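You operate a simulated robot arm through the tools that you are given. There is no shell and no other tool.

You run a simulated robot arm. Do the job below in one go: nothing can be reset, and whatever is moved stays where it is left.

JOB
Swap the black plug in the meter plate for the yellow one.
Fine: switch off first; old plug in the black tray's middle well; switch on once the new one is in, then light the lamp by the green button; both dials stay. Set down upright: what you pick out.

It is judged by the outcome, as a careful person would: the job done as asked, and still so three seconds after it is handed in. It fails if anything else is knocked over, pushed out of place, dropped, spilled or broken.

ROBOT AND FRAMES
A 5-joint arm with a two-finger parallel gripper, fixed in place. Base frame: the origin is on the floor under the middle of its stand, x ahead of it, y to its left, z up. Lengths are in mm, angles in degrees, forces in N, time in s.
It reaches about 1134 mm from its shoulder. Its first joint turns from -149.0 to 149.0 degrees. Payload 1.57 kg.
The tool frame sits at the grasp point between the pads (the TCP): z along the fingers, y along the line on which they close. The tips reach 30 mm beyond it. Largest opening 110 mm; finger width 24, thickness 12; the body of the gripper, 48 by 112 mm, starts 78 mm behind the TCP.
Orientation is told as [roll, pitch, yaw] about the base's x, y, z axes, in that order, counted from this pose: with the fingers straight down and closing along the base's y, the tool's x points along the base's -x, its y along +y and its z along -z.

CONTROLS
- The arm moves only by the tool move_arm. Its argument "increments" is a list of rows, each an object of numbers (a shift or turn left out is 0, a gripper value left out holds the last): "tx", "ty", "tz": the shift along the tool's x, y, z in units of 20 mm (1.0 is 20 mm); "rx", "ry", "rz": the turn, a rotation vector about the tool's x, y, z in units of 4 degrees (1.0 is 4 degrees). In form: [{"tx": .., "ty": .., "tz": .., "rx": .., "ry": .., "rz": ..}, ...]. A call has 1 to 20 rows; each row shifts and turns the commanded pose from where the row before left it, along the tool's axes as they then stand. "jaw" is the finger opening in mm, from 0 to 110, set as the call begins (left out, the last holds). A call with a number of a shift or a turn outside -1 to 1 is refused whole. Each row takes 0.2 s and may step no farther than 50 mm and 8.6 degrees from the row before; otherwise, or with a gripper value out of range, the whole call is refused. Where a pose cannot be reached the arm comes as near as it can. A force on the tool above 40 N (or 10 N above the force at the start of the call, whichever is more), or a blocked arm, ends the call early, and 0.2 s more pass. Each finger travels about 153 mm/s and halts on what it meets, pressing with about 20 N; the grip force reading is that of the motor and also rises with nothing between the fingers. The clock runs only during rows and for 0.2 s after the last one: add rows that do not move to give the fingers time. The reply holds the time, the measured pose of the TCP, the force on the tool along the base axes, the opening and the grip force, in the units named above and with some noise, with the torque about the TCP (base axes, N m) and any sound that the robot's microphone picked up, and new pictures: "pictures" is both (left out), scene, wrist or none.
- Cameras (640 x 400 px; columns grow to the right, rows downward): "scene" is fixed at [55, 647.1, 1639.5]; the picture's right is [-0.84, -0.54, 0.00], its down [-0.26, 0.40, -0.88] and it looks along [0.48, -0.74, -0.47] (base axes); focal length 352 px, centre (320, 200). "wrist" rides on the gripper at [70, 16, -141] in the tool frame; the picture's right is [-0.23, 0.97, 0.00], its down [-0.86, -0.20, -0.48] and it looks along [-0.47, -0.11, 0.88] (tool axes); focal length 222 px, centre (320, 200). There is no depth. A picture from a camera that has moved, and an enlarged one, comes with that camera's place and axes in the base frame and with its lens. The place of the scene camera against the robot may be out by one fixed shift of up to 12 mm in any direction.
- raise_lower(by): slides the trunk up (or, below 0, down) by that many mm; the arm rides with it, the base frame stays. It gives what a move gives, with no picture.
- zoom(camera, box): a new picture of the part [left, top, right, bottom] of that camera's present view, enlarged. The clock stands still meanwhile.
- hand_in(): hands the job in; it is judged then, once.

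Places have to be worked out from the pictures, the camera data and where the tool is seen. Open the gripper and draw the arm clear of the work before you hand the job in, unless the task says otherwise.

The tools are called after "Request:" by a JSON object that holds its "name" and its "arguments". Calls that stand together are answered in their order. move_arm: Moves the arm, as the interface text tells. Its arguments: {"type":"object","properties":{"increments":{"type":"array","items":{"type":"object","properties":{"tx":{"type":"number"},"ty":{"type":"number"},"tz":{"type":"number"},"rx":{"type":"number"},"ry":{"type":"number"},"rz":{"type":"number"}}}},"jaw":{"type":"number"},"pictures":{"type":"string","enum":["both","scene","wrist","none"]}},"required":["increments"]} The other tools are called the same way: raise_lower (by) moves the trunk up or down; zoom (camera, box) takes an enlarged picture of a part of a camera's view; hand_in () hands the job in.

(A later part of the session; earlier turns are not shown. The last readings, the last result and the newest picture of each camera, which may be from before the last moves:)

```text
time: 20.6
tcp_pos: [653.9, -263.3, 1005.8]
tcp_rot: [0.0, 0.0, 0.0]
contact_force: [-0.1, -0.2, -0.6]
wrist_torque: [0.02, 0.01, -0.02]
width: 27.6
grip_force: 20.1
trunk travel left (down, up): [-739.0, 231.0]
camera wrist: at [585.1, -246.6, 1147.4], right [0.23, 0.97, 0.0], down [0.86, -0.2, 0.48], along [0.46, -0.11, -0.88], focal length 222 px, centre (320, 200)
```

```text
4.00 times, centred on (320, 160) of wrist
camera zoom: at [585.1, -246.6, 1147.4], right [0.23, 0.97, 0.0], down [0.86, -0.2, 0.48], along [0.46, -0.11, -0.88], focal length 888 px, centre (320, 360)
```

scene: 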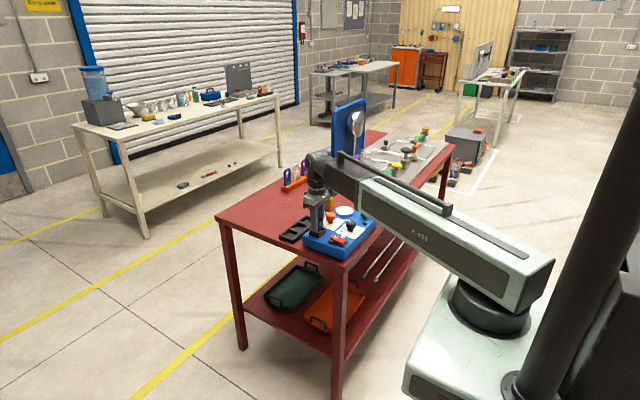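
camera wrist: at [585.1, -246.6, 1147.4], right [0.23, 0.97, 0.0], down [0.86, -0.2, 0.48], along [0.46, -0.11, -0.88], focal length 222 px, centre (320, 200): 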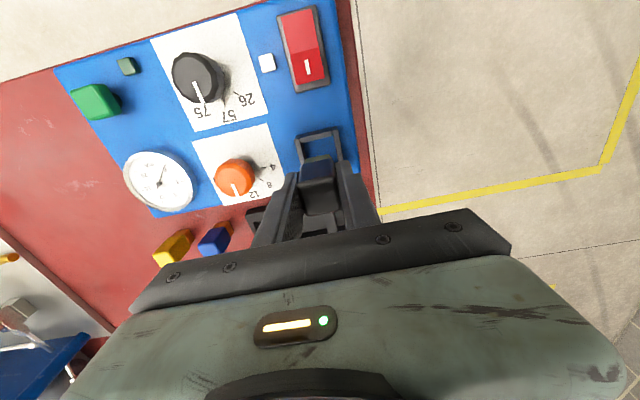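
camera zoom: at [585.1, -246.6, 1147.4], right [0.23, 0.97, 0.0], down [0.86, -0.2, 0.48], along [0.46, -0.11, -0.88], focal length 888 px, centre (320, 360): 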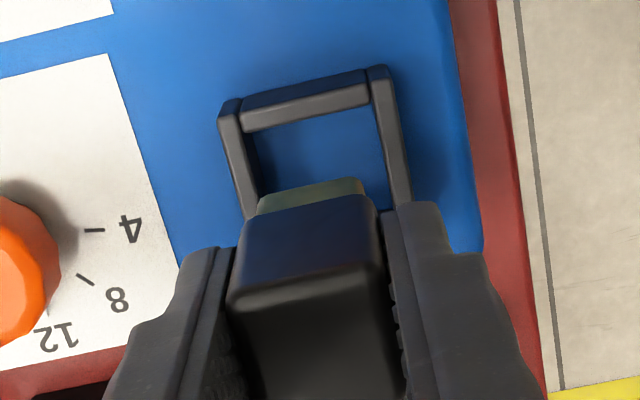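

The plug is clear of the socket, hanging straight. I carry it over the tray's middle well, centre about (771,-305.5).

Request:
{"name": "move_arm", "arguments": {"increments": [{"tx": -0.97, "ty": -0.36}, {"tx": -0.97, "ty": -0.36}, {"tx": -0.97, "ty": -0.36}, {"tx": -0.97, "ty": -0.36}, {"tx": -0.97, "ty": -0.36}, {"tx": -0.97, "ty": -0.36}, {"tx": 0}]}}

Request:
{"name": "zoom", "arguments": {"camera": "scene", "box": [270, 180, 340, 240]}}

Request:
{"name": "zoom", "arguments": {"camera": "wrist", "box": [220, 90, 420, 230]}}

```text
time: 22.2
tcp_pos: [769.6, -305.6, 1004.9]
tcp_rot: [0.0, 0.1, 0.0]
contact_force: [-0.3, -0.2, -1.1]
wrist_torque: [0.03, 0.0, 0.0]
width: 27.4
grip_force: 20.3
trunk travel left (down, up): [-739.0, 231.0]
camera wrist: at [701.1, -288.4, 1147.4], right [0.23, 0.97, 0.0], down [0.86, -0.2, 0.48], along [0.46, -0.11, -0.88], focal length 222 px, centre (320, 200)
```

scene: 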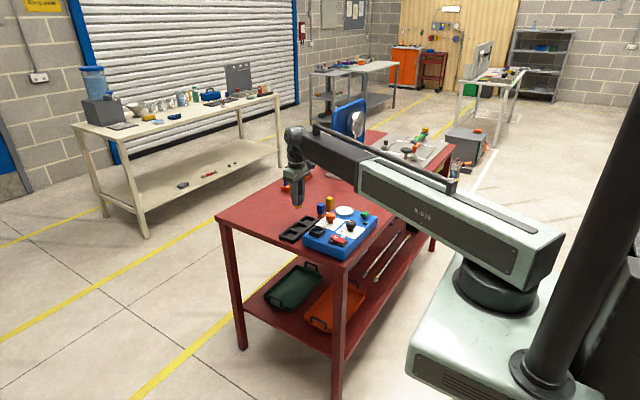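
wrist: 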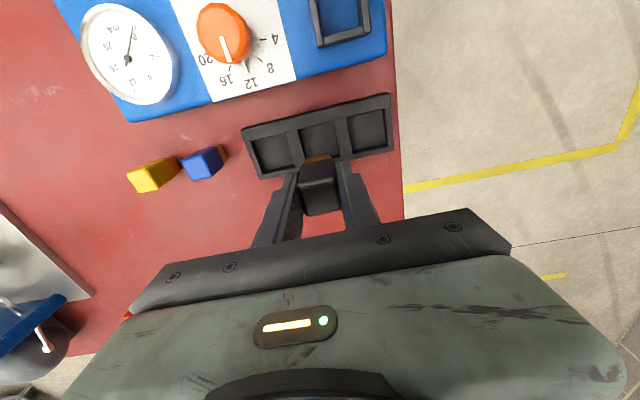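

```text
6.67 times, centred on (305, 210) of scene
camera zoom: at [55.0, 647.1, 1639.5], right [-0.84, -0.54, 0.0], down [-0.26, 0.4, -0.88], along [0.48, -0.74, -0.47], focal length 2349 px, centre (420, 133)
```

zoom: 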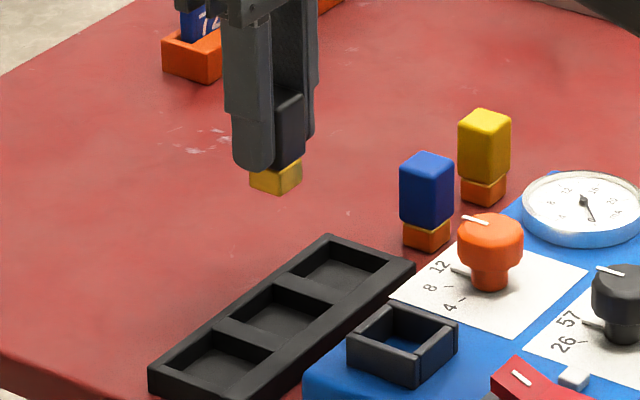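

```text
2.86 times, centred on (320, 160) of wrist
camera zoom: at [701.1, -288.4, 1147.4], right [0.23, 0.97, 0.0], down [0.86, -0.2, 0.48], along [0.46, -0.11, -0.88], focal length 635 px, centre (320, 314)
```

zoom: 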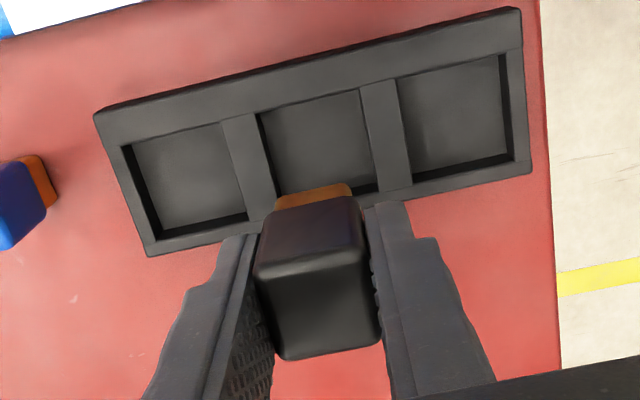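

Plug centre ≈(770.7,-304.1) against well centre ≈(770.5,-304.8): aligned. I lower it most of the way and then feel for the floor.

Request:
{"name": "raise_lower", "arguments": {"by": -84}}

Request:
{"name": "zoom", "arguments": {"camera": "scene", "box": [270, 190, 340, 250]}}

Request:
{"name": "zoom", "arguments": {"camera": "wrist", "box": [220, 90, 420, 230]}}

```text
time: 23.4
tcp_pos: [769.3, -303.9, 921.9]
tcp_rot: [-0.1, 0.1, -0.1]
contact_force: [0.0, 0.1, -0.6]
wrist_torque: [-0.03, 0.03, -0.03]
width: 27.6
grip_force: 20.3
trunk travel left (down, up): [-655.0, 315.0]
```

```text
6.67 times, centred on (305, 220) of scene
camera zoom: at [55.0, 647.1, 1639.5], right [-0.84, -0.54, 0.0], down [-0.26, 0.4, -0.88], along [0.48, -0.74, -0.47], focal length 2349 px, centre (420, 67)
```

zoom: 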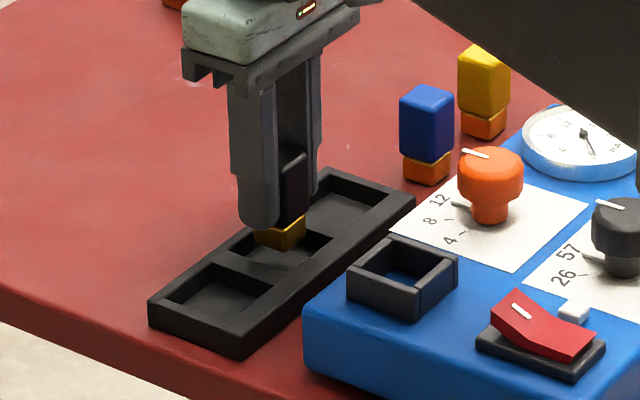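

```text
2.86 times, centred on (320, 160) of wrist
camera zoom: at [700.8, -288.5, 1063.5], right [0.23, 0.97, 0.0], down [0.86, -0.2, 0.48], along [0.46, -0.11, -0.88], focal length 635 px, centre (320, 314)
```

zoom: 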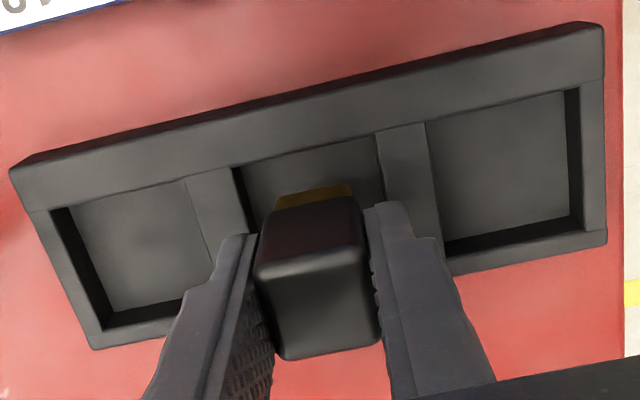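

It is descending into the middle well. I lower further in small steps until a contact force shows.

Request:
{"name": "raise_lower", "arguments": {"by": -8}}

Request:
{"name": "raise_lower", "arguments": {"by": -2}}

Request:
{"name": "raise_lower", "arguments": {"by": -2}}

Request:
{"name": "zoom", "arguments": {"camera": "scene", "box": [270, 190, 340, 250]}}

```text
time: 24.0
tcp_pos: [769.4, -303.6, 913.4]
tcp_rot: [0.0, 0.1, 0.0]
contact_force: [-0.3, 0.7, -0.5]
wrist_torque: [0.0, 0.02, 0.02]
width: 27.6
grip_force: 19.8
trunk travel left (down, up): [-647.0, 323.0]
```

```text
time: 24.5
tcp_pos: [768.8, -304.9, 911.5]
tcp_rot: [-0.1, 0.2, 0.0]
contact_force: [-1.1, -0.2, -1.6]
wrist_torque: [-0.03, 0.04, 0.02]
width: 27.8
grip_force: 20.1
trunk travel left (down, up): [-645.0, 325.0]
```

```text
time: 25.0
tcp_pos: [768.8, -304.1, 909.4]
tcp_rot: [0.0, 0.1, 0.0]
contact_force: [-0.4, 0.1, -0.2]
wrist_torque: [0.01, -0.02, 0.0]
width: 27.9
grip_force: 20.0
trunk travel left (down, up): [-643.0, 327.0]
```

```text
6.67 times, centred on (305, 220) of scene
camera zoom: at [55.0, 647.1, 1639.5], right [-0.84, -0.54, 0.0], down [-0.26, 0.4, -0.88], along [0.48, -0.74, -0.47], focal length 2349 px, centre (420, 67)
```

zoom: 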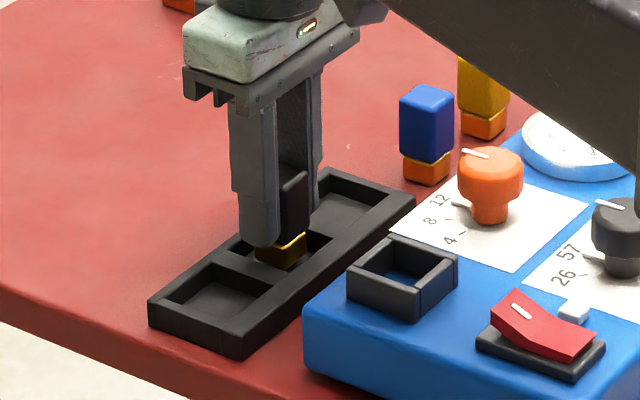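

No contact yet at TCP z≈909. I take a full scene picture to check the arm's clearance to everything before lowering further.

Request:
{"name": "raise_lower", "arguments": {"by": -2}}

Request:
{"name": "move_arm", "arguments": {"increments": [{"tx": 0}]}}

```text
time: 25.5
tcp_pos: [769.1, -304.0, 907.0]
tcp_rot: [0.0, 0.0, 0.0]
contact_force: [0.2, 0.5, -0.7]
wrist_torque: [0.03, 0.01, -0.01]
width: 27.5
grip_force: 20.1
trunk travel left (down, up): [-641.0, 329.0]
```

```text
time: 25.9
tcp_pos: [769.4, -304.9, 907.5]
tcp_rot: [0.0, 0.1, 0.1]
contact_force: [-0.5, -0.4, -1.3]
wrist_torque: [0.03, -0.03, 0.01]
width: 27.4
grip_force: 19.9
trunk travel left (down, up): [-641.0, 329.0]
camera wrist: at [700.9, -288.5, 1049.4], right [0.23, 0.97, 0.0], down [0.86, -0.2, 0.48], along [0.46, -0.11, -0.88], focal length 222 px, centre (320, 200)
```

scene: 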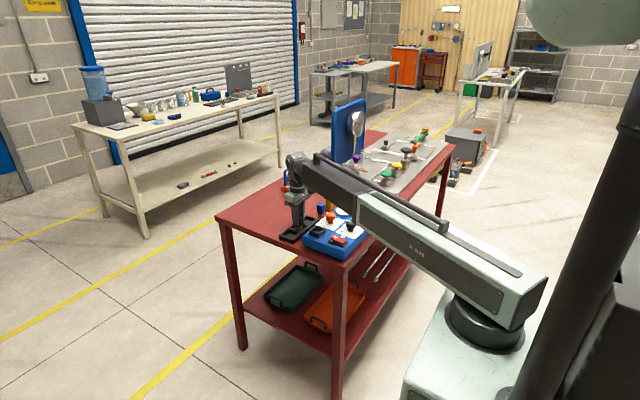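
wrist: 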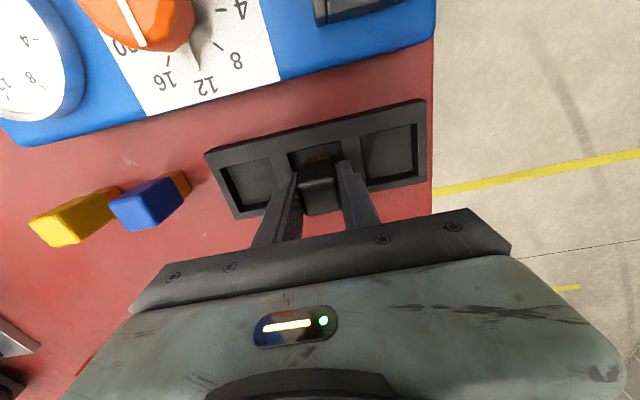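

The arm links clear everything with ample margin. I continue down in 1.5–2 mm steps.

Request:
{"name": "raise_lower", "arguments": {"by": -2}}

Request:
{"name": "raise_lower", "arguments": {"by": -1.5}}

Request:
{"name": "zoom", "arguments": {"camera": "scene", "box": [285, 205, 325, 240]}}

```text
time: 26.5
tcp_pos: [768.4, -304.0, 905.2]
tcp_rot: [-0.1, 0.1, -0.1]
contact_force: [0.2, -0.2, -0.5]
wrist_torque: [0.0, -0.03, 0.0]
width: 27.6
grip_force: 19.8
trunk travel left (down, up): [-639.0, 331.0]
```

```text
time: 27.0
tcp_pos: [769.3, -304.5, 904.5]
tcp_rot: [0.0, 0.0, 0.0]
contact_force: [5.4, -1.9, 15.8]
wrist_torque: [-0.07, -0.15, -0.01]
width: 27.5
grip_force: 20.1
trunk travel left (down, up): [-637.0, 333.0]
```

```text
11.43 times, centred on (305, 222) of scene
camera zoom: at [55.0, 647.1, 1639.5], right [-0.84, -0.54, 0.0], down [-0.26, 0.4, -0.88], along [0.48, -0.74, -0.47], focal length 4027 px, centre (491, -57)
```

zoom: 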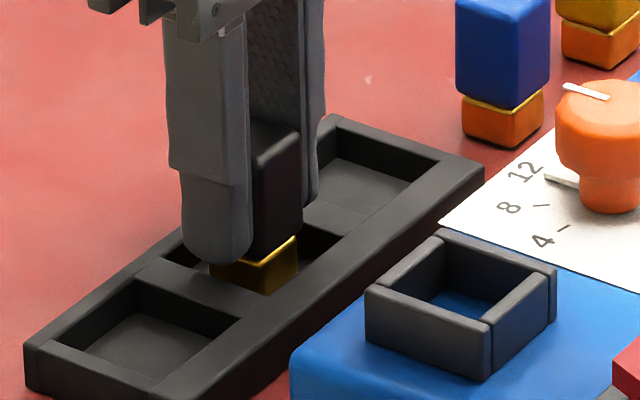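

A 16 N contact appears. I check in the wrist view whether it is the plug on the floor, and not the fingertips on the dividers.

Request:
{"name": "zoom", "arguments": {"camera": "wrist", "box": [260, 130, 380, 220]}}

Request:
{"name": "zoom", "arguments": {"camera": "wrist", "box": [200, 100, 430, 220]}}

```text
4.44 times, centred on (320, 175) of wrist
camera zoom: at [700.2, -288.2, 1046.9], right [0.23, 0.97, 0.0], down [0.86, -0.2, 0.48], along [0.47, -0.11, -0.88], focal length 987 px, centre (320, 311)
```

zoom: 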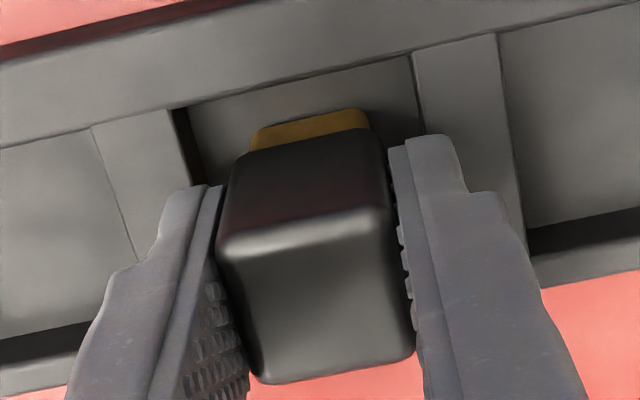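

```text
2.78 times, centred on (315, 160) of wrist
camera zoom: at [700.2, -288.2, 1046.9], right [0.23, 0.97, 0.0], down [0.86, -0.2, 0.48], along [0.47, -0.11, -0.88], focal length 618 px, centre (334, 311)
```

zoom: 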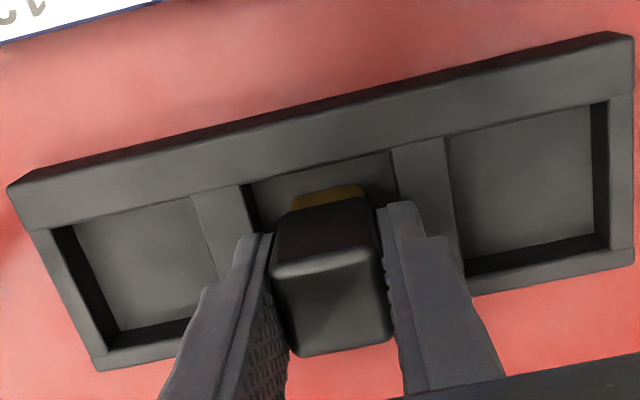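

Rim height from this view is ≈867.5 while the tips are at ≈874, so the plug itself has reached the well floor. I ease up 1 mm to unload, then open.

Request:
{"name": "raise_lower", "arguments": {"by": 0.8}}

Request:
{"name": "move_arm", "arguments": {"increments": [{"tx": 0}, {"tx": 0}, {"tx": 0}], "jaw": 50, "pictures": "wrist"}}

Request:
{"name": "zoom", "arguments": {"camera": "scene", "box": [285, 205, 325, 240]}}

Request:
{"name": "zoom", "arguments": {"camera": "wrist", "box": [200, 100, 430, 220]}}

```text
time: 27.5
tcp_pos: [768.3, -304.2, 905.8]
tcp_rot: [0.1, 0.1, 0.0]
contact_force: [2.5, -0.5, 7.5]
wrist_torque: [-0.03, -0.03, 0.02]
width: 27.5
grip_force: 20.3
trunk travel left (down, up): [-638.0, 332.0]
```

```text
time: 28.3
tcp_pos: [769.5, -304.0, 903.6]
tcp_rot: [0.0, 0.1, -0.1]
contact_force: [-0.3, -0.5, 0.1]
wrist_torque: [-0.01, 0.02, -0.05]
width: 50.0
grip_force: 0.0
trunk travel left (down, up): [-638.0, 332.0]
camera wrist: at [700.8, -288.5, 1046.8], right [0.23, 0.97, 0.0], down [0.86, -0.2, 0.48], along [0.46, -0.11, -0.88], focal length 222 px, centre (320, 200)
```

wrist: 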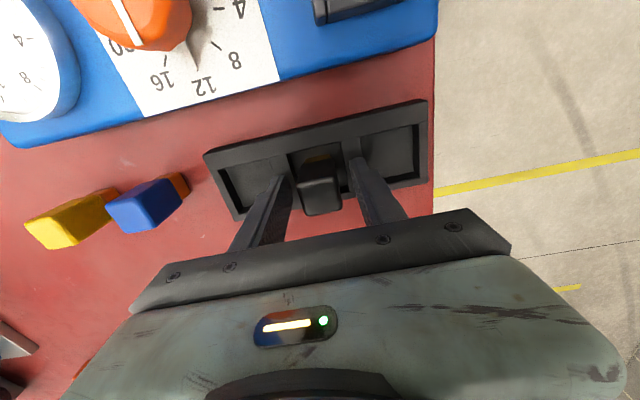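

```text
11.43 times, centred on (305, 222) of scene
camera zoom: at [55.0, 647.1, 1639.5], right [-0.84, -0.54, 0.0], down [-0.26, 0.4, -0.88], along [0.48, -0.74, -0.47], focal length 4027 px, centre (491, -57)
```

zoom: 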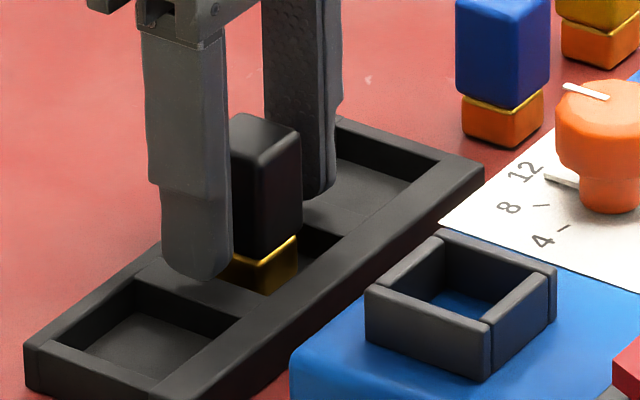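

```text
2.78 times, centred on (315, 160) of wrist
camera zoom: at [700.8, -288.5, 1046.8], right [0.23, 0.97, 0.0], down [0.86, -0.2, 0.48], along [0.46, -0.11, -0.88], focal length 618 px, centre (334, 311)
```

zoom: 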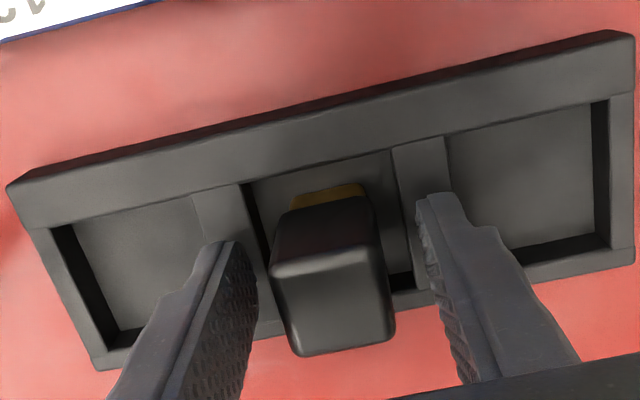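

The black plug stands upright in the middle well. I raise the trunk 100 mm and travel over to the yellow plug.

Request:
{"name": "raise_lower", "arguments": {"by": 100}}

Request:
{"name": "move_arm", "arguments": {"increments": [{"tx": 0.07, "ty": -0.95}, {"tx": 0.07, "ty": -0.95}, {"tx": 0.07, "ty": -0.95}, {"tx": 0.07, "ty": -0.95}, {"tx": 0.07, "ty": -0.95}, {"tx": 0.07, "ty": -0.95}, {"tx": 0.07, "ty": -0.95}, {"tx": 0.07, "ty": -0.95}, {"tx": 0.07, "ty": -0.95}, {"tx": 0.07, "ty": -0.95}, {"tx": 0.07, "ty": -0.95}, {"tx": 0}]}}

Request:
{"name": "zoom", "arguments": {"camera": "wrist", "box": [240, 90, 400, 210]}}

Request:
{"name": "zoom", "arguments": {"camera": "scene", "box": [280, 180, 360, 240]}}

```text
time: 29.6
tcp_pos: [769.9, -304.8, 1005.4]
tcp_rot: [0.1, 0.2, -0.1]
contact_force: [-0.1, -0.3, 0.1]
wrist_torque: [0.02, 0.04, 0.01]
width: 50.0
grip_force: 0.0
trunk travel left (down, up): [-738.0, 232.0]
```

```text
time: 32.2
tcp_pos: [753.7, -514.2, 1004.4]
tcp_rot: [0.0, 0.1, 0.0]
contact_force: [-0.2, -0.4, -0.4]
wrist_torque: [0.0, -0.02, -0.02]
width: 50.2
grip_force: 0.1
trunk travel left (down, up): [-738.0, 232.0]
camera wrist: at [685.2, -498.0, 1146.7], right [0.23, 0.97, 0.0], down [0.86, -0.2, 0.48], along [0.46, -0.11, -0.88], focal length 222 px, centre (320, 200)
```

scene: 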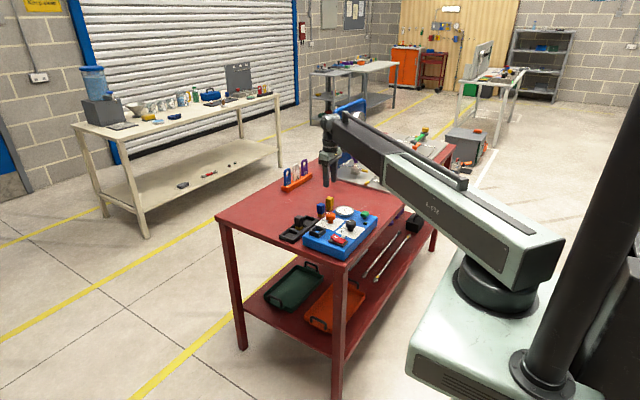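
wrist: 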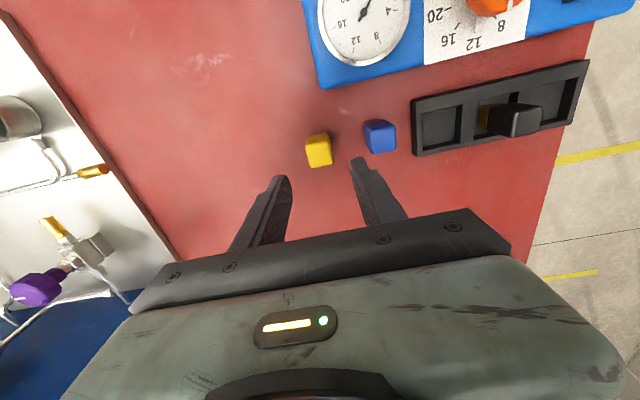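

```text
3.33 times, centred on (320, 150) of wrist
camera zoom: at [685.2, -498.0, 1146.7], right [0.23, 0.97, 0.0], down [0.86, -0.2, 0.48], along [0.46, -0.11, -0.88], focal length 740 px, centre (320, 367)
```

zoom: 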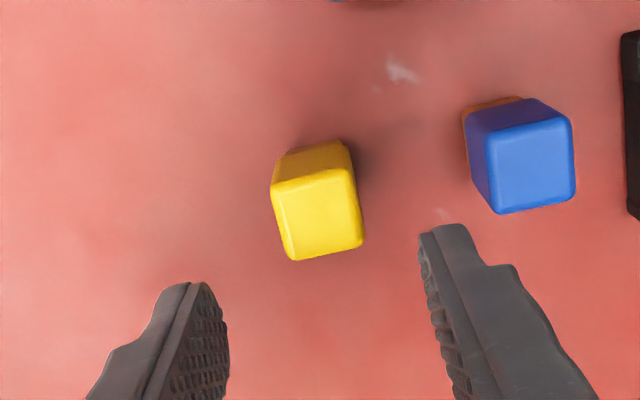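

```text
6.67 times, centred on (320, 210) of scene
camera zoom: at [55.0, 647.1, 1639.5], right [-0.84, -0.54, 0.0], down [-0.26, 0.4, -0.88], along [0.48, -0.74, -0.47], focal length 2349 px, centre (320, 133)
```

zoom: 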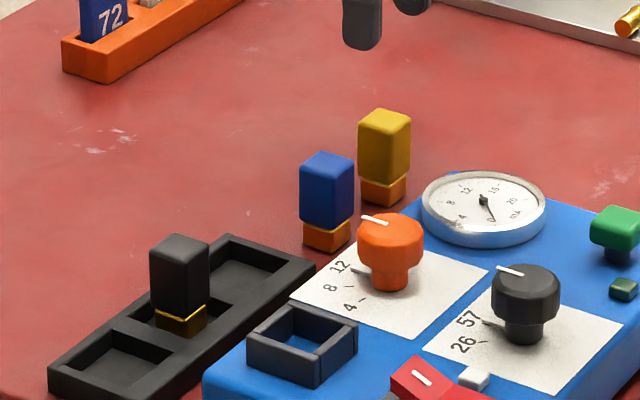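

The black plug stands upright in its well. Yellow centre triangulates to about (756.6,-515.1), top ≈909, aligned with the axes; I correct by ~2 mm and lower to 17 mm above grip height for comparison with the earlier black plug view.

Request:
{"name": "move_arm", "arguments": {"increments": [{"tx": -0.09, "ty": -0.07}, {"tx": 0}], "pictures": "none"}}

Request:
{"name": "raise_lower", "arguments": {"by": -85}}

Request:
{"name": "zoom", "arguments": {"camera": "wrist", "box": [220, 90, 420, 230]}}

Request:
{"name": "zoom", "arguments": {"camera": "scene", "box": [280, 170, 360, 230]}}

```text
time: 32.8
tcp_pos: [757.4, -514.1, 1004.1]
tcp_rot: [0.0, 0.1, 0.0]
contact_force: [0.5, -0.2, -0.1]
wrist_torque: [0.04, -0.02, 0.01]
width: 50.0
grip_force: 0.1
trunk travel left (down, up): [-738.0, 232.0]
```

```text
time: 34.0
tcp_pos: [755.7, -515.2, 919.6]
tcp_rot: [0.0, 0.1, 0.0]
contact_force: [0.5, 0.7, 0.5]
wrist_torque: [0.01, 0.0, 0.02]
width: 50.0
grip_force: 0.1
trunk travel left (down, up): [-653.0, 317.0]
```

```text
2.86 times, centred on (320, 160) of wrist
camera zoom: at [687.2, -498.6, 1061.8], right [0.23, 0.97, 0.0], down [0.86, -0.2, 0.48], along [0.46, -0.11, -0.88], focal length 635 px, centre (320, 314)
```

zoom: 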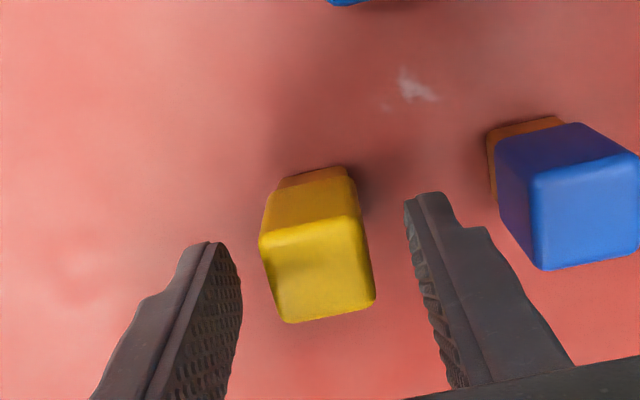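

```text
6.67 times, centred on (320, 200) of scene
camera zoom: at [55.0, 647.1, 1639.5], right [-0.84, -0.54, 0.0], down [-0.26, 0.4, -0.88], along [0.48, -0.74, -0.47], focal length 2349 px, centre (320, 200)
```

zoom: 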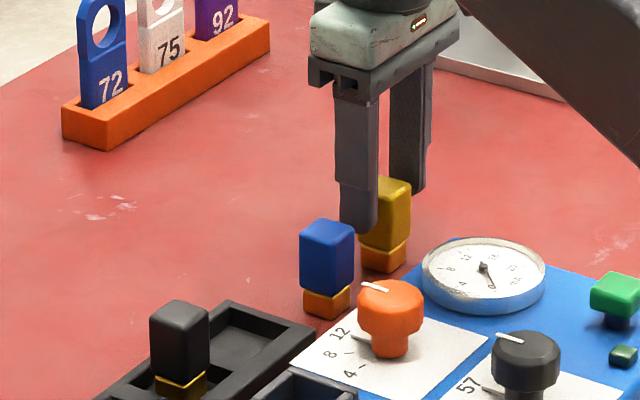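

The yellow plug sits between the fingers nearly as the black one did. I lower 17 mm to the same relative grip height and close.

Request:
{"name": "raise_lower", "arguments": {"by": -17}}

Request:
{"name": "move_arm", "arguments": {"increments": [{"tx": 0}, {"tx": 0}, {"tx": 0}, {"tx": 0}], "jaw": 10, "pictures": "wrist"}}

Request:
{"name": "zoom", "arguments": {"camera": "wrist", "box": [260, 110, 380, 210]}}

Request:
{"name": "zoom", "arguments": {"camera": "scene", "box": [300, 180, 350, 225]}}

```text
time: 34.7
tcp_pos: [755.9, -514.3, 903.3]
tcp_rot: [-0.1, 0.1, 0.0]
contact_force: [0.5, -0.4, -0.2]
wrist_torque: [-0.03, 0.0, 0.0]
width: 50.2
grip_force: 0.0
trunk travel left (down, up): [-636.0, 334.0]
```

```text
time: 35.7
tcp_pos: [755.4, -515.0, 902.2]
tcp_rot: [0.0, 0.1, 0.0]
contact_force: [0.0, 0.2, -0.4]
wrist_torque: [-0.02, -0.03, -0.03]
width: 27.5
grip_force: 20.3
trunk travel left (down, up): [-636.0, 334.0]
camera wrist: at [687.3, -498.6, 1044.7], right [0.23, 0.97, 0.0], down [0.86, -0.2, 0.48], along [0.46, -0.11, -0.88], focal length 222 px, centre (320, 200)
```

wrist: 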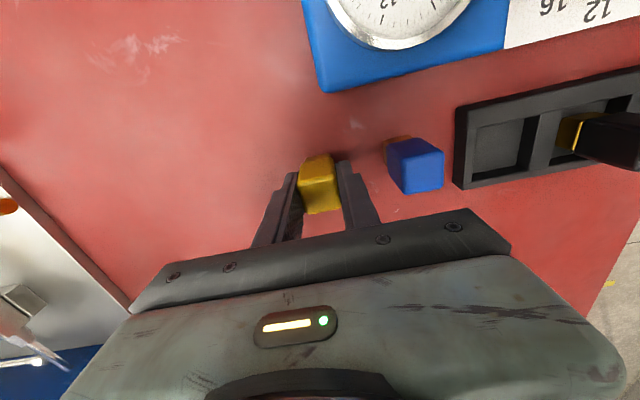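

```text
4.00 times, centred on (320, 160) of wrist
camera zoom: at [687.3, -498.6, 1044.7], right [0.23, 0.97, 0.0], down [0.86, -0.2, 0.48], along [0.46, -0.11, -0.88], focal length 888 px, centre (320, 360)
```

zoom: 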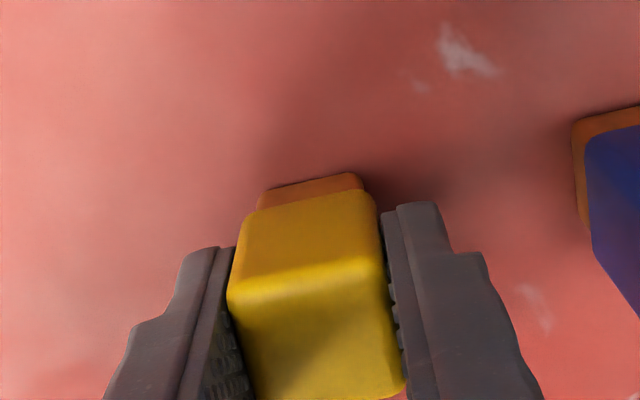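

```text
8.89 times, centred on (325, 202) of scene
camera zoom: at [55.0, 647.1, 1639.5], right [-0.84, -0.54, 0.0], down [-0.26, 0.4, -0.88], along [0.48, -0.74, -0.47], focal length 3132 px, centre (276, 178)
```

zoom: 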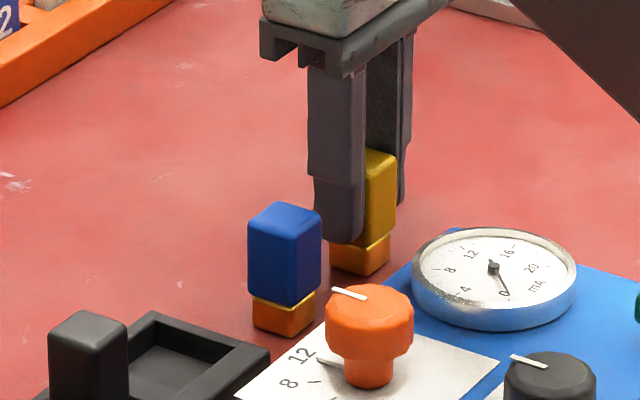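

Gripped at 27.5 mm. I take the same enlarged view as I had of the gripped black plug, to compare how it sits in the fingers.

Request:
{"name": "zoom", "arguments": {"camera": "wrist", "box": [220, 90, 420, 230]}}

Request:
{"name": "raise_lower", "arguments": {"by": 5}}

Request:
{"name": "zoom", "arguments": {"camera": "scene", "box": [300, 180, 350, 225]}}

```text
2.86 times, centred on (320, 160) of wrist
camera zoom: at [687.3, -498.6, 1044.7], right [0.23, 0.97, 0.0], down [0.86, -0.2, 0.48], along [0.46, -0.11, -0.88], focal length 635 px, centre (320, 314)
```

zoom: 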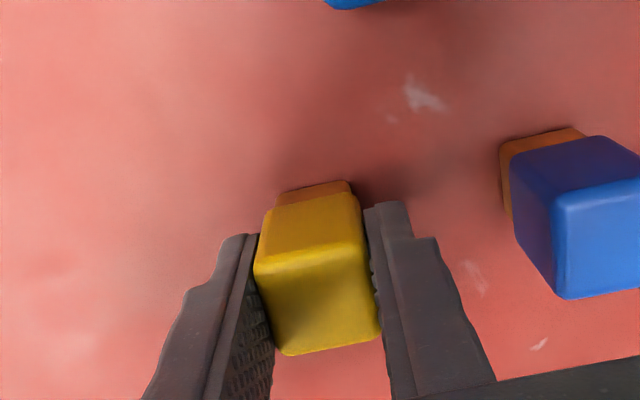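

```text
time: 36.2
tcp_pos: [755.9, -515.1, 908.3]
tcp_rot: [-0.1, 0.1, 0.0]
contact_force: [-0.3, 0.0, -0.9]
wrist_torque: [-0.02, -0.01, 0.0]
width: 27.3
grip_force: 19.8
trunk travel left (down, up): [-641.0, 329.0]
```

```text
8.89 times, centred on (325, 202) of scene
camera zoom: at [55.0, 647.1, 1639.5], right [-0.84, -0.54, 0.0], down [-0.26, 0.4, -0.88], along [0.48, -0.74, -0.47], focal length 3132 px, centre (276, 178)
```

zoom: 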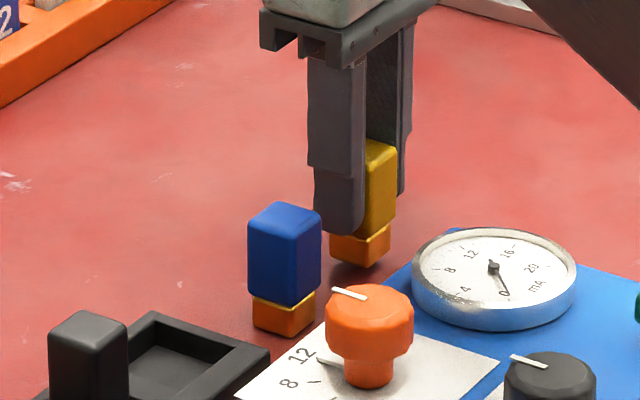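

The yellow plug hangs straight, seated in the fingers almost as the black one (about 1 mm toward -x). I lift it clear and stop short of the socket to measure the empty socket.

Request:
{"name": "raise_lower", "arguments": {"by": 105}}

Request:
{"name": "move_arm", "arguments": {"increments": [{"tx": 0.17, "ty": 0.975}, {"tx": 0.17, "ty": 0.975}, {"tx": 0.17, "ty": 0.975}, {"tx": 0.17, "ty": 0.975}, {"tx": 0.17, "ty": 0.975}, {"tx": 0.17, "ty": 0.975}, {"tx": 0.17, "ty": 0.975}, {"tx": 0.17, "ty": 0.975}, {"tx": 0.17, "ty": 0.975}, {"tx": 0.17, "ty": 0.975}, {"tx": 0.17, "ty": 0.975}, {"tx": 0}]}}

Request:
{"name": "zoom", "arguments": {"camera": "wrist", "box": [290, 10, 410, 110]}}

Request:
{"name": "zoom", "arguments": {"camera": "scene", "box": [280, 180, 360, 240]}}

```text
time: 37.6
tcp_pos: [756.1, -514.2, 1012.6]
tcp_rot: [0.0, 0.2, 0.0]
contact_force: [0.4, 0.0, -0.6]
wrist_torque: [-0.01, 0.02, 0.0]
width: 27.4
grip_force: 20.4
trunk travel left (down, up): [-746.0, 224.0]
```

```text
time: 40.2
tcp_pos: [717.7, -298.1, 1012.3]
tcp_rot: [0.0, 0.1, 0.0]
contact_force: [-0.1, 0.7, -1.1]
wrist_torque: [0.0, 0.02, 0.02]
width: 27.6
grip_force: 19.9
trunk travel left (down, up): [-746.0, 224.0]
camera wrist: at [650.8, -282.6, 1154.8], right [0.23, 0.97, 0.0], down [0.86, -0.2, 0.48], along [0.46, -0.11, -0.88], focal length 222 px, centre (320, 200)
```

scene: 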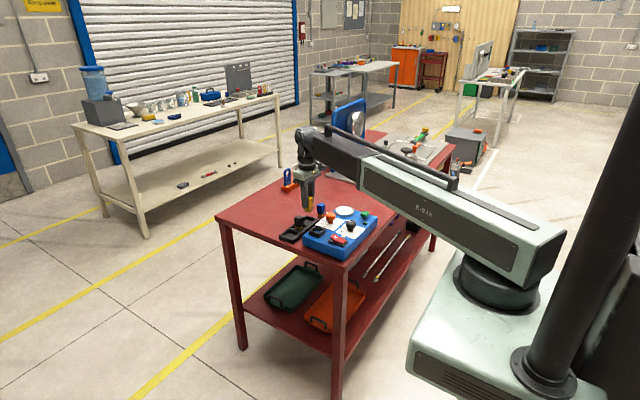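
wrist: 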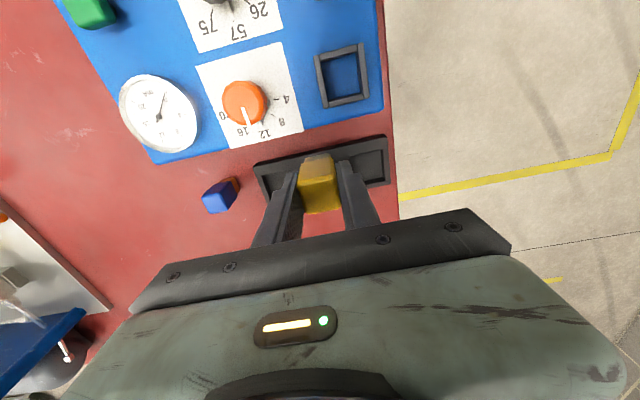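

```text
4.00 times, centred on (350, 60) of wrist
camera zoom: at [650.8, -282.6, 1154.8], right [0.23, 0.97, 0.0], down [0.86, -0.2, 0.48], along [0.46, -0.11, -0.88], focal length 888 px, centre (200, 760)
```

zoom: 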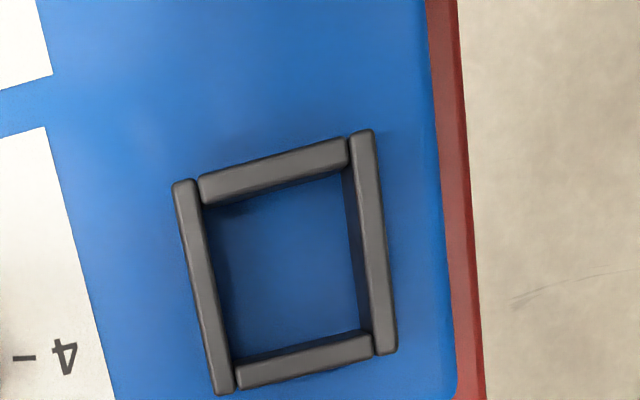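

```text
6.67 times, centred on (320, 210) of scene
camera zoom: at [55.0, 647.1, 1639.5], right [-0.84, -0.54, 0.0], down [-0.26, 0.4, -0.88], along [0.48, -0.74, -0.47], focal length 2349 px, centre (320, 133)
```

zoom: 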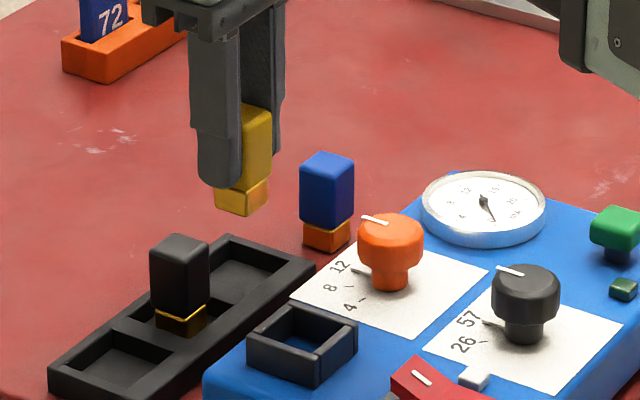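

Empty socket: a square frame, centre ≈(655.0,-261.4), about 34 mm inside, flat floor. I move the yellow plug over it.

Request:
{"name": "move_arm", "arguments": {"increments": [{"tx": 0.811, "ty": 0.456}, {"tx": 0.811, "ty": 0.456}, {"tx": 0.811, "ty": 0.456}, {"tx": 0.811, "ty": 0.456}, {"tx": 0}], "pictures": "wrist"}}

Request:
{"name": "raise_lower", "arguments": {"by": -35}}

Request:
{"name": "zoom", "arguments": {"camera": "wrist", "box": [260, 110, 380, 210]}}

Request:
{"name": "zoom", "arguments": {"camera": "scene", "box": [290, 195, 350, 240]}}

```text
time: 41.4
tcp_pos: [652.5, -262.9, 1013.7]
tcp_rot: [0.1, 0.2, 0.0]
contact_force: [-0.3, 0.2, 0.2]
wrist_torque: [0.0, -0.05, 0.0]
width: 27.8
grip_force: 20.6
trunk travel left (down, up): [-746.0, 224.0]
camera wrist: at [585.2, -247.7, 1154.8], right [0.23, 0.97, 0.0], down [0.86, -0.2, 0.48], along [0.46, -0.11, -0.88], focal length 222 px, centre (320, 200)
```

wrist: 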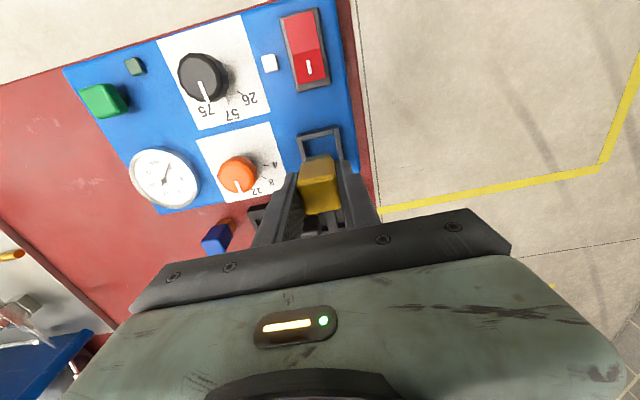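

```text
time: 42.2
tcp_pos: [653.2, -264.1, 978.7]
tcp_rot: [-0.1, 0.1, 0.0]
contact_force: [0.0, -0.1, -1.6]
wrist_torque: [0.02, -0.01, 0.02]
width: 27.4
grip_force: 20.6
trunk travel left (down, up): [-711.0, 259.0]
```

```text
4.00 times, centred on (320, 160) of wrist
camera zoom: at [585.2, -247.8, 1119.8], right [0.23, 0.97, 0.0], down [0.86, -0.2, 0.48], along [0.46, -0.11, -0.88], focal length 888 px, centre (320, 360)
```

zoom: 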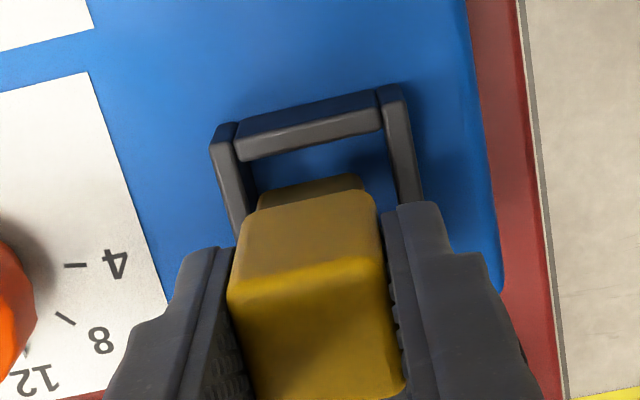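

```text
8.89 times, centred on (320, 218) of scene
camera zoom: at [55.0, 647.1, 1639.5], right [-0.84, -0.54, 0.0], down [-0.26, 0.4, -0.88], along [0.48, -0.74, -0.47], focal length 3132 px, centre (320, 44)
```

zoom: 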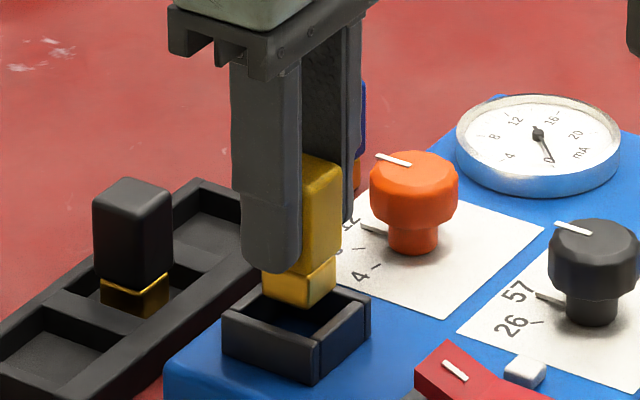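

The tool is about 0.7 mm in x and 1.7 mm in y short of the target; I correct and lower carefully into the socket.

Request:
{"name": "move_arm", "arguments": {"increments": [{"tx": -0.035, "ty": 0.085}, {"tx": 0}], "pictures": "none"}}

Request:
{"name": "raise_lower", "arguments": {"by": -14}}

Request:
{"name": "zoom", "arguments": {"camera": "wrist", "box": [260, 110, 380, 210]}}

Request:
{"name": "zoom", "arguments": {"camera": "scene", "box": [300, 205, 340, 235]}}

```text
time: 42.8
tcp_pos: [654.2, -262.4, 978.0]
tcp_rot: [0.0, 0.1, 0.0]
contact_force: [0.2, 0.5, -0.6]
wrist_torque: [0.0, 0.01, -0.02]
width: 27.7
grip_force: 20.3
trunk travel left (down, up): [-711.0, 259.0]
```

```text
time: 43.4
tcp_pos: [652.6, -261.6, 964.0]
tcp_rot: [0.0, 0.1, 0.0]
contact_force: [-0.3, 0.6, -0.2]
wrist_torque: [0.0, -0.02, -0.02]
width: 27.7
grip_force: 20.2
trunk travel left (down, up): [-697.0, 273.0]
```

```text
4.00 times, centred on (320, 160) of wrist
camera zoom: at [585.6, -245.9, 1105.7], right [0.23, 0.97, 0.0], down [0.86, -0.2, 0.48], along [0.46, -0.11, -0.88], focal length 888 px, centre (320, 360)
```

zoom: 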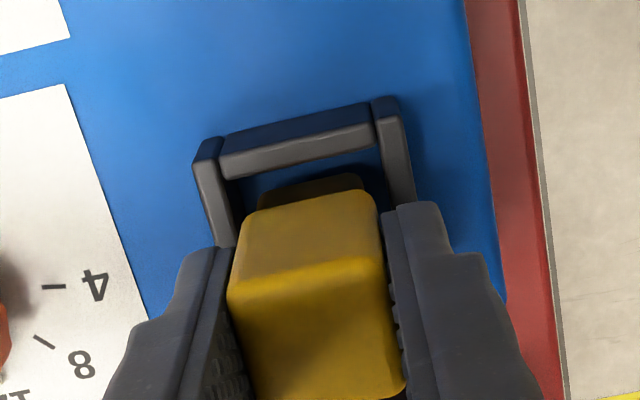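

```text
13.33 times, centred on (320, 220) of scene
camera zoom: at [55.0, 647.1, 1639.5], right [-0.84, -0.54, 0.0], down [-0.26, 0.4, -0.88], along [0.48, -0.74, -0.47], focal length 4698 px, centre (320, -67)
```

zoom: 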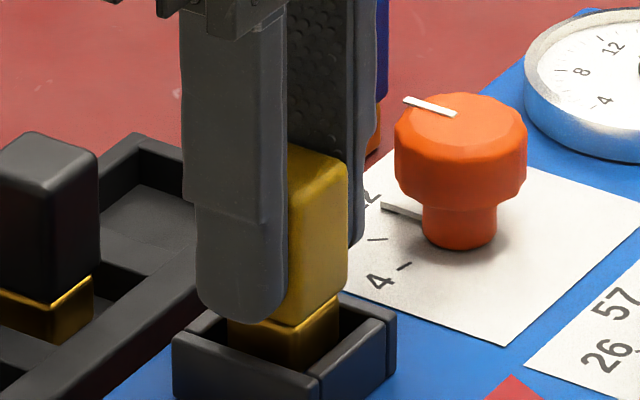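

The base is entering the frame, centred. I lower on in small steps toward the expected seat at TCP z≈952.

Request:
{"name": "raise_lower", "arguments": {"by": -8}}

Request:
{"name": "raise_lower", "arguments": {"by": -2}}

Request:
{"name": "raise_lower", "arguments": {"by": -1}}

```text
time: 44.0
tcp_pos: [654.8, -262.3, 955.6]
tcp_rot: [-0.1, 0.1, 0.1]
contact_force: [-1.0, -0.4, -0.5]
wrist_torque: [0.02, 0.02, -0.02]
width: 27.4
grip_force: 19.8
trunk travel left (down, up): [-689.0, 281.0]
```

```text
time: 44.5
tcp_pos: [653.3, -262.5, 954.8]
tcp_rot: [0.0, 0.1, 0.0]
contact_force: [-0.4, 0.9, -0.7]
wrist_torque: [-0.01, 0.01, 0.02]
width: 27.5
grip_force: 19.8
trunk travel left (down, up): [-687.0, 283.0]
```

```text
time: 45.0
tcp_pos: [654.3, -261.6, 953.4]
tcp_rot: [0.2, 0.1, 0.0]
contact_force: [0.1, -0.3, -0.8]
wrist_torque: [-0.03, 0.04, 0.02]
width: 27.7
grip_force: 19.7
trunk travel left (down, up): [-686.0, 284.0]
```

No contact yet at z≈953; I continue in 1 mm steps.

Request:
{"name": "raise_lower", "arguments": {"by": -1}}

Request:
{"name": "raise_lower", "arguments": {"by": -1}}

Request:
{"name": "raise_lower", "arguments": {"by": -1}}

Request:
{"name": "zoom", "arguments": {"camera": "scene", "box": [300, 205, 340, 235]}}

```text
time: 45.5
tcp_pos: [653.9, -261.8, 953.1]
tcp_rot: [0.0, 0.1, 0.1]
contact_force: [4.6, -2.4, 15.6]
wrist_torque: [-0.04, -0.16, -0.02]
width: 27.6
grip_force: 20.1
trunk travel left (down, up): [-685.0, 285.0]
```

```text
time: 46.0
tcp_pos: [652.3, -260.9, 952.3]
tcp_rot: [0.0, 0.1, 0.0]
contact_force: [3.3, -2.2, 15.9]
wrist_torque: [-0.1, -0.02, 0.0]
width: 27.7
grip_force: 19.7
trunk travel left (down, up): [-684.0, 286.0]
```

```text
time: 46.5
tcp_pos: [651.9, -260.9, 950.9]
tcp_rot: [0.0, 0.2, -0.1]
contact_force: [1.8, -1.6, 14.5]
wrist_torque: [-0.09, 0.05, -0.01]
width: 27.8
grip_force: 19.6
trunk travel left (down, up): [-683.0, 287.0]
```

```text
13.33 times, centred on (320, 220) of scene
camera zoom: at [55.0, 647.1, 1639.5], right [-0.84, -0.54, 0.0], down [-0.26, 0.4, -0.88], along [0.48, -0.74, -0.47], focal length 4698 px, centre (320, -67)
```

zoom: 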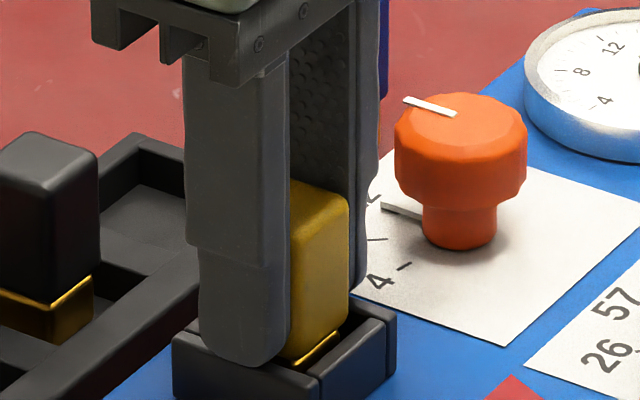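

Contact at z≈953 as expected for a seated plug; beyond that it only slid slightly in the fingers at ~15 N. I ease up 1.2 mm to unload, then open the jaws.

Request:
{"name": "raise_lower", "arguments": {"by": 1.2}}

Request:
{"name": "move_arm", "arguments": {"increments": [{"tx": 0}, {"tx": 0}, {"tx": 0}], "jaw": 50, "pictures": "wrist"}}

Request:
{"name": "zoom", "arguments": {"camera": "scene", "box": [300, 205, 340, 235]}}

Request:
{"name": "zoom", "arguments": {"camera": "wrist", "box": [260, 110, 380, 210]}}

```text
time: 47.0
tcp_pos: [654.3, -262.1, 951.6]
tcp_rot: [0.0, 0.0, 0.0]
contact_force: [0.7, -0.2, -0.6]
wrist_torque: [0.04, 0.03, 0.03]
width: 27.6
grip_force: 20.2
trunk travel left (down, up): [-684.0, 286.0]
```

```text
time: 47.8
tcp_pos: [652.9, -261.8, 951.1]
tcp_rot: [-0.1, 0.1, -0.1]
contact_force: [-0.6, 0.1, 0.1]
wrist_torque: [0.04, -0.01, 0.05]
width: 50.0
grip_force: 0.1
trunk travel left (down, up): [-684.0, 286.0]
camera wrist: at [585.6, -245.9, 1093.0], right [0.23, 0.97, 0.0], down [0.86, -0.2, 0.48], along [0.46, -0.11, -0.88], focal length 222 px, centre (320, 200)
```

wrist: 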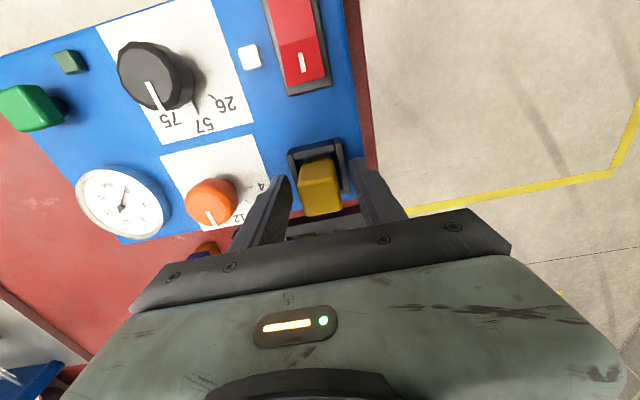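

```text
13.33 times, centred on (320, 220) of scene
camera zoom: at [55.0, 647.1, 1639.5], right [-0.84, -0.54, 0.0], down [-0.26, 0.4, -0.88], along [0.48, -0.74, -0.47], focal length 4698 px, centre (320, -67)
```

zoom: 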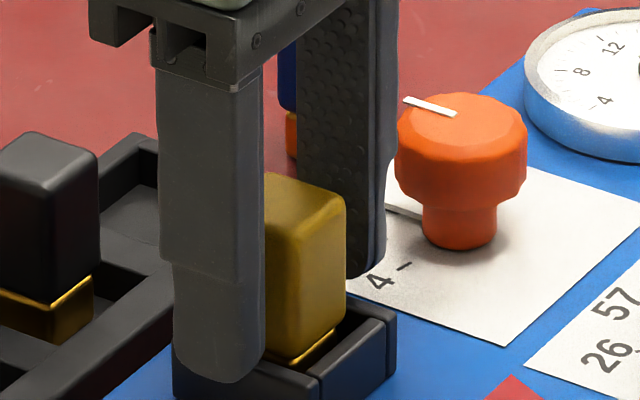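

```text
4.00 times, centred on (320, 160) of wrist
camera zoom: at [585.6, -245.9, 1093.0], right [0.23, 0.97, 0.0], down [0.86, -0.2, 0.48], along [0.46, -0.11, -0.88], focal length 888 px, centre (320, 360)
```

zoom: 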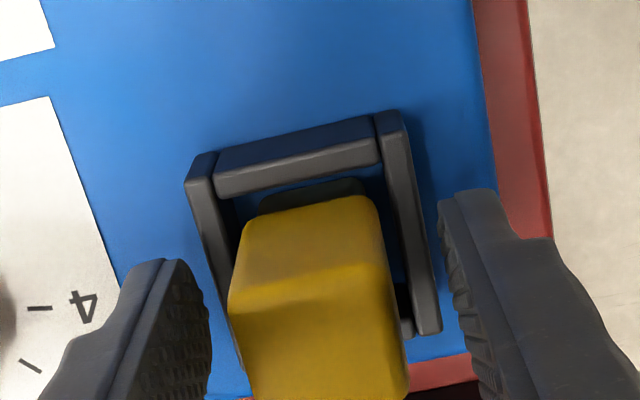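

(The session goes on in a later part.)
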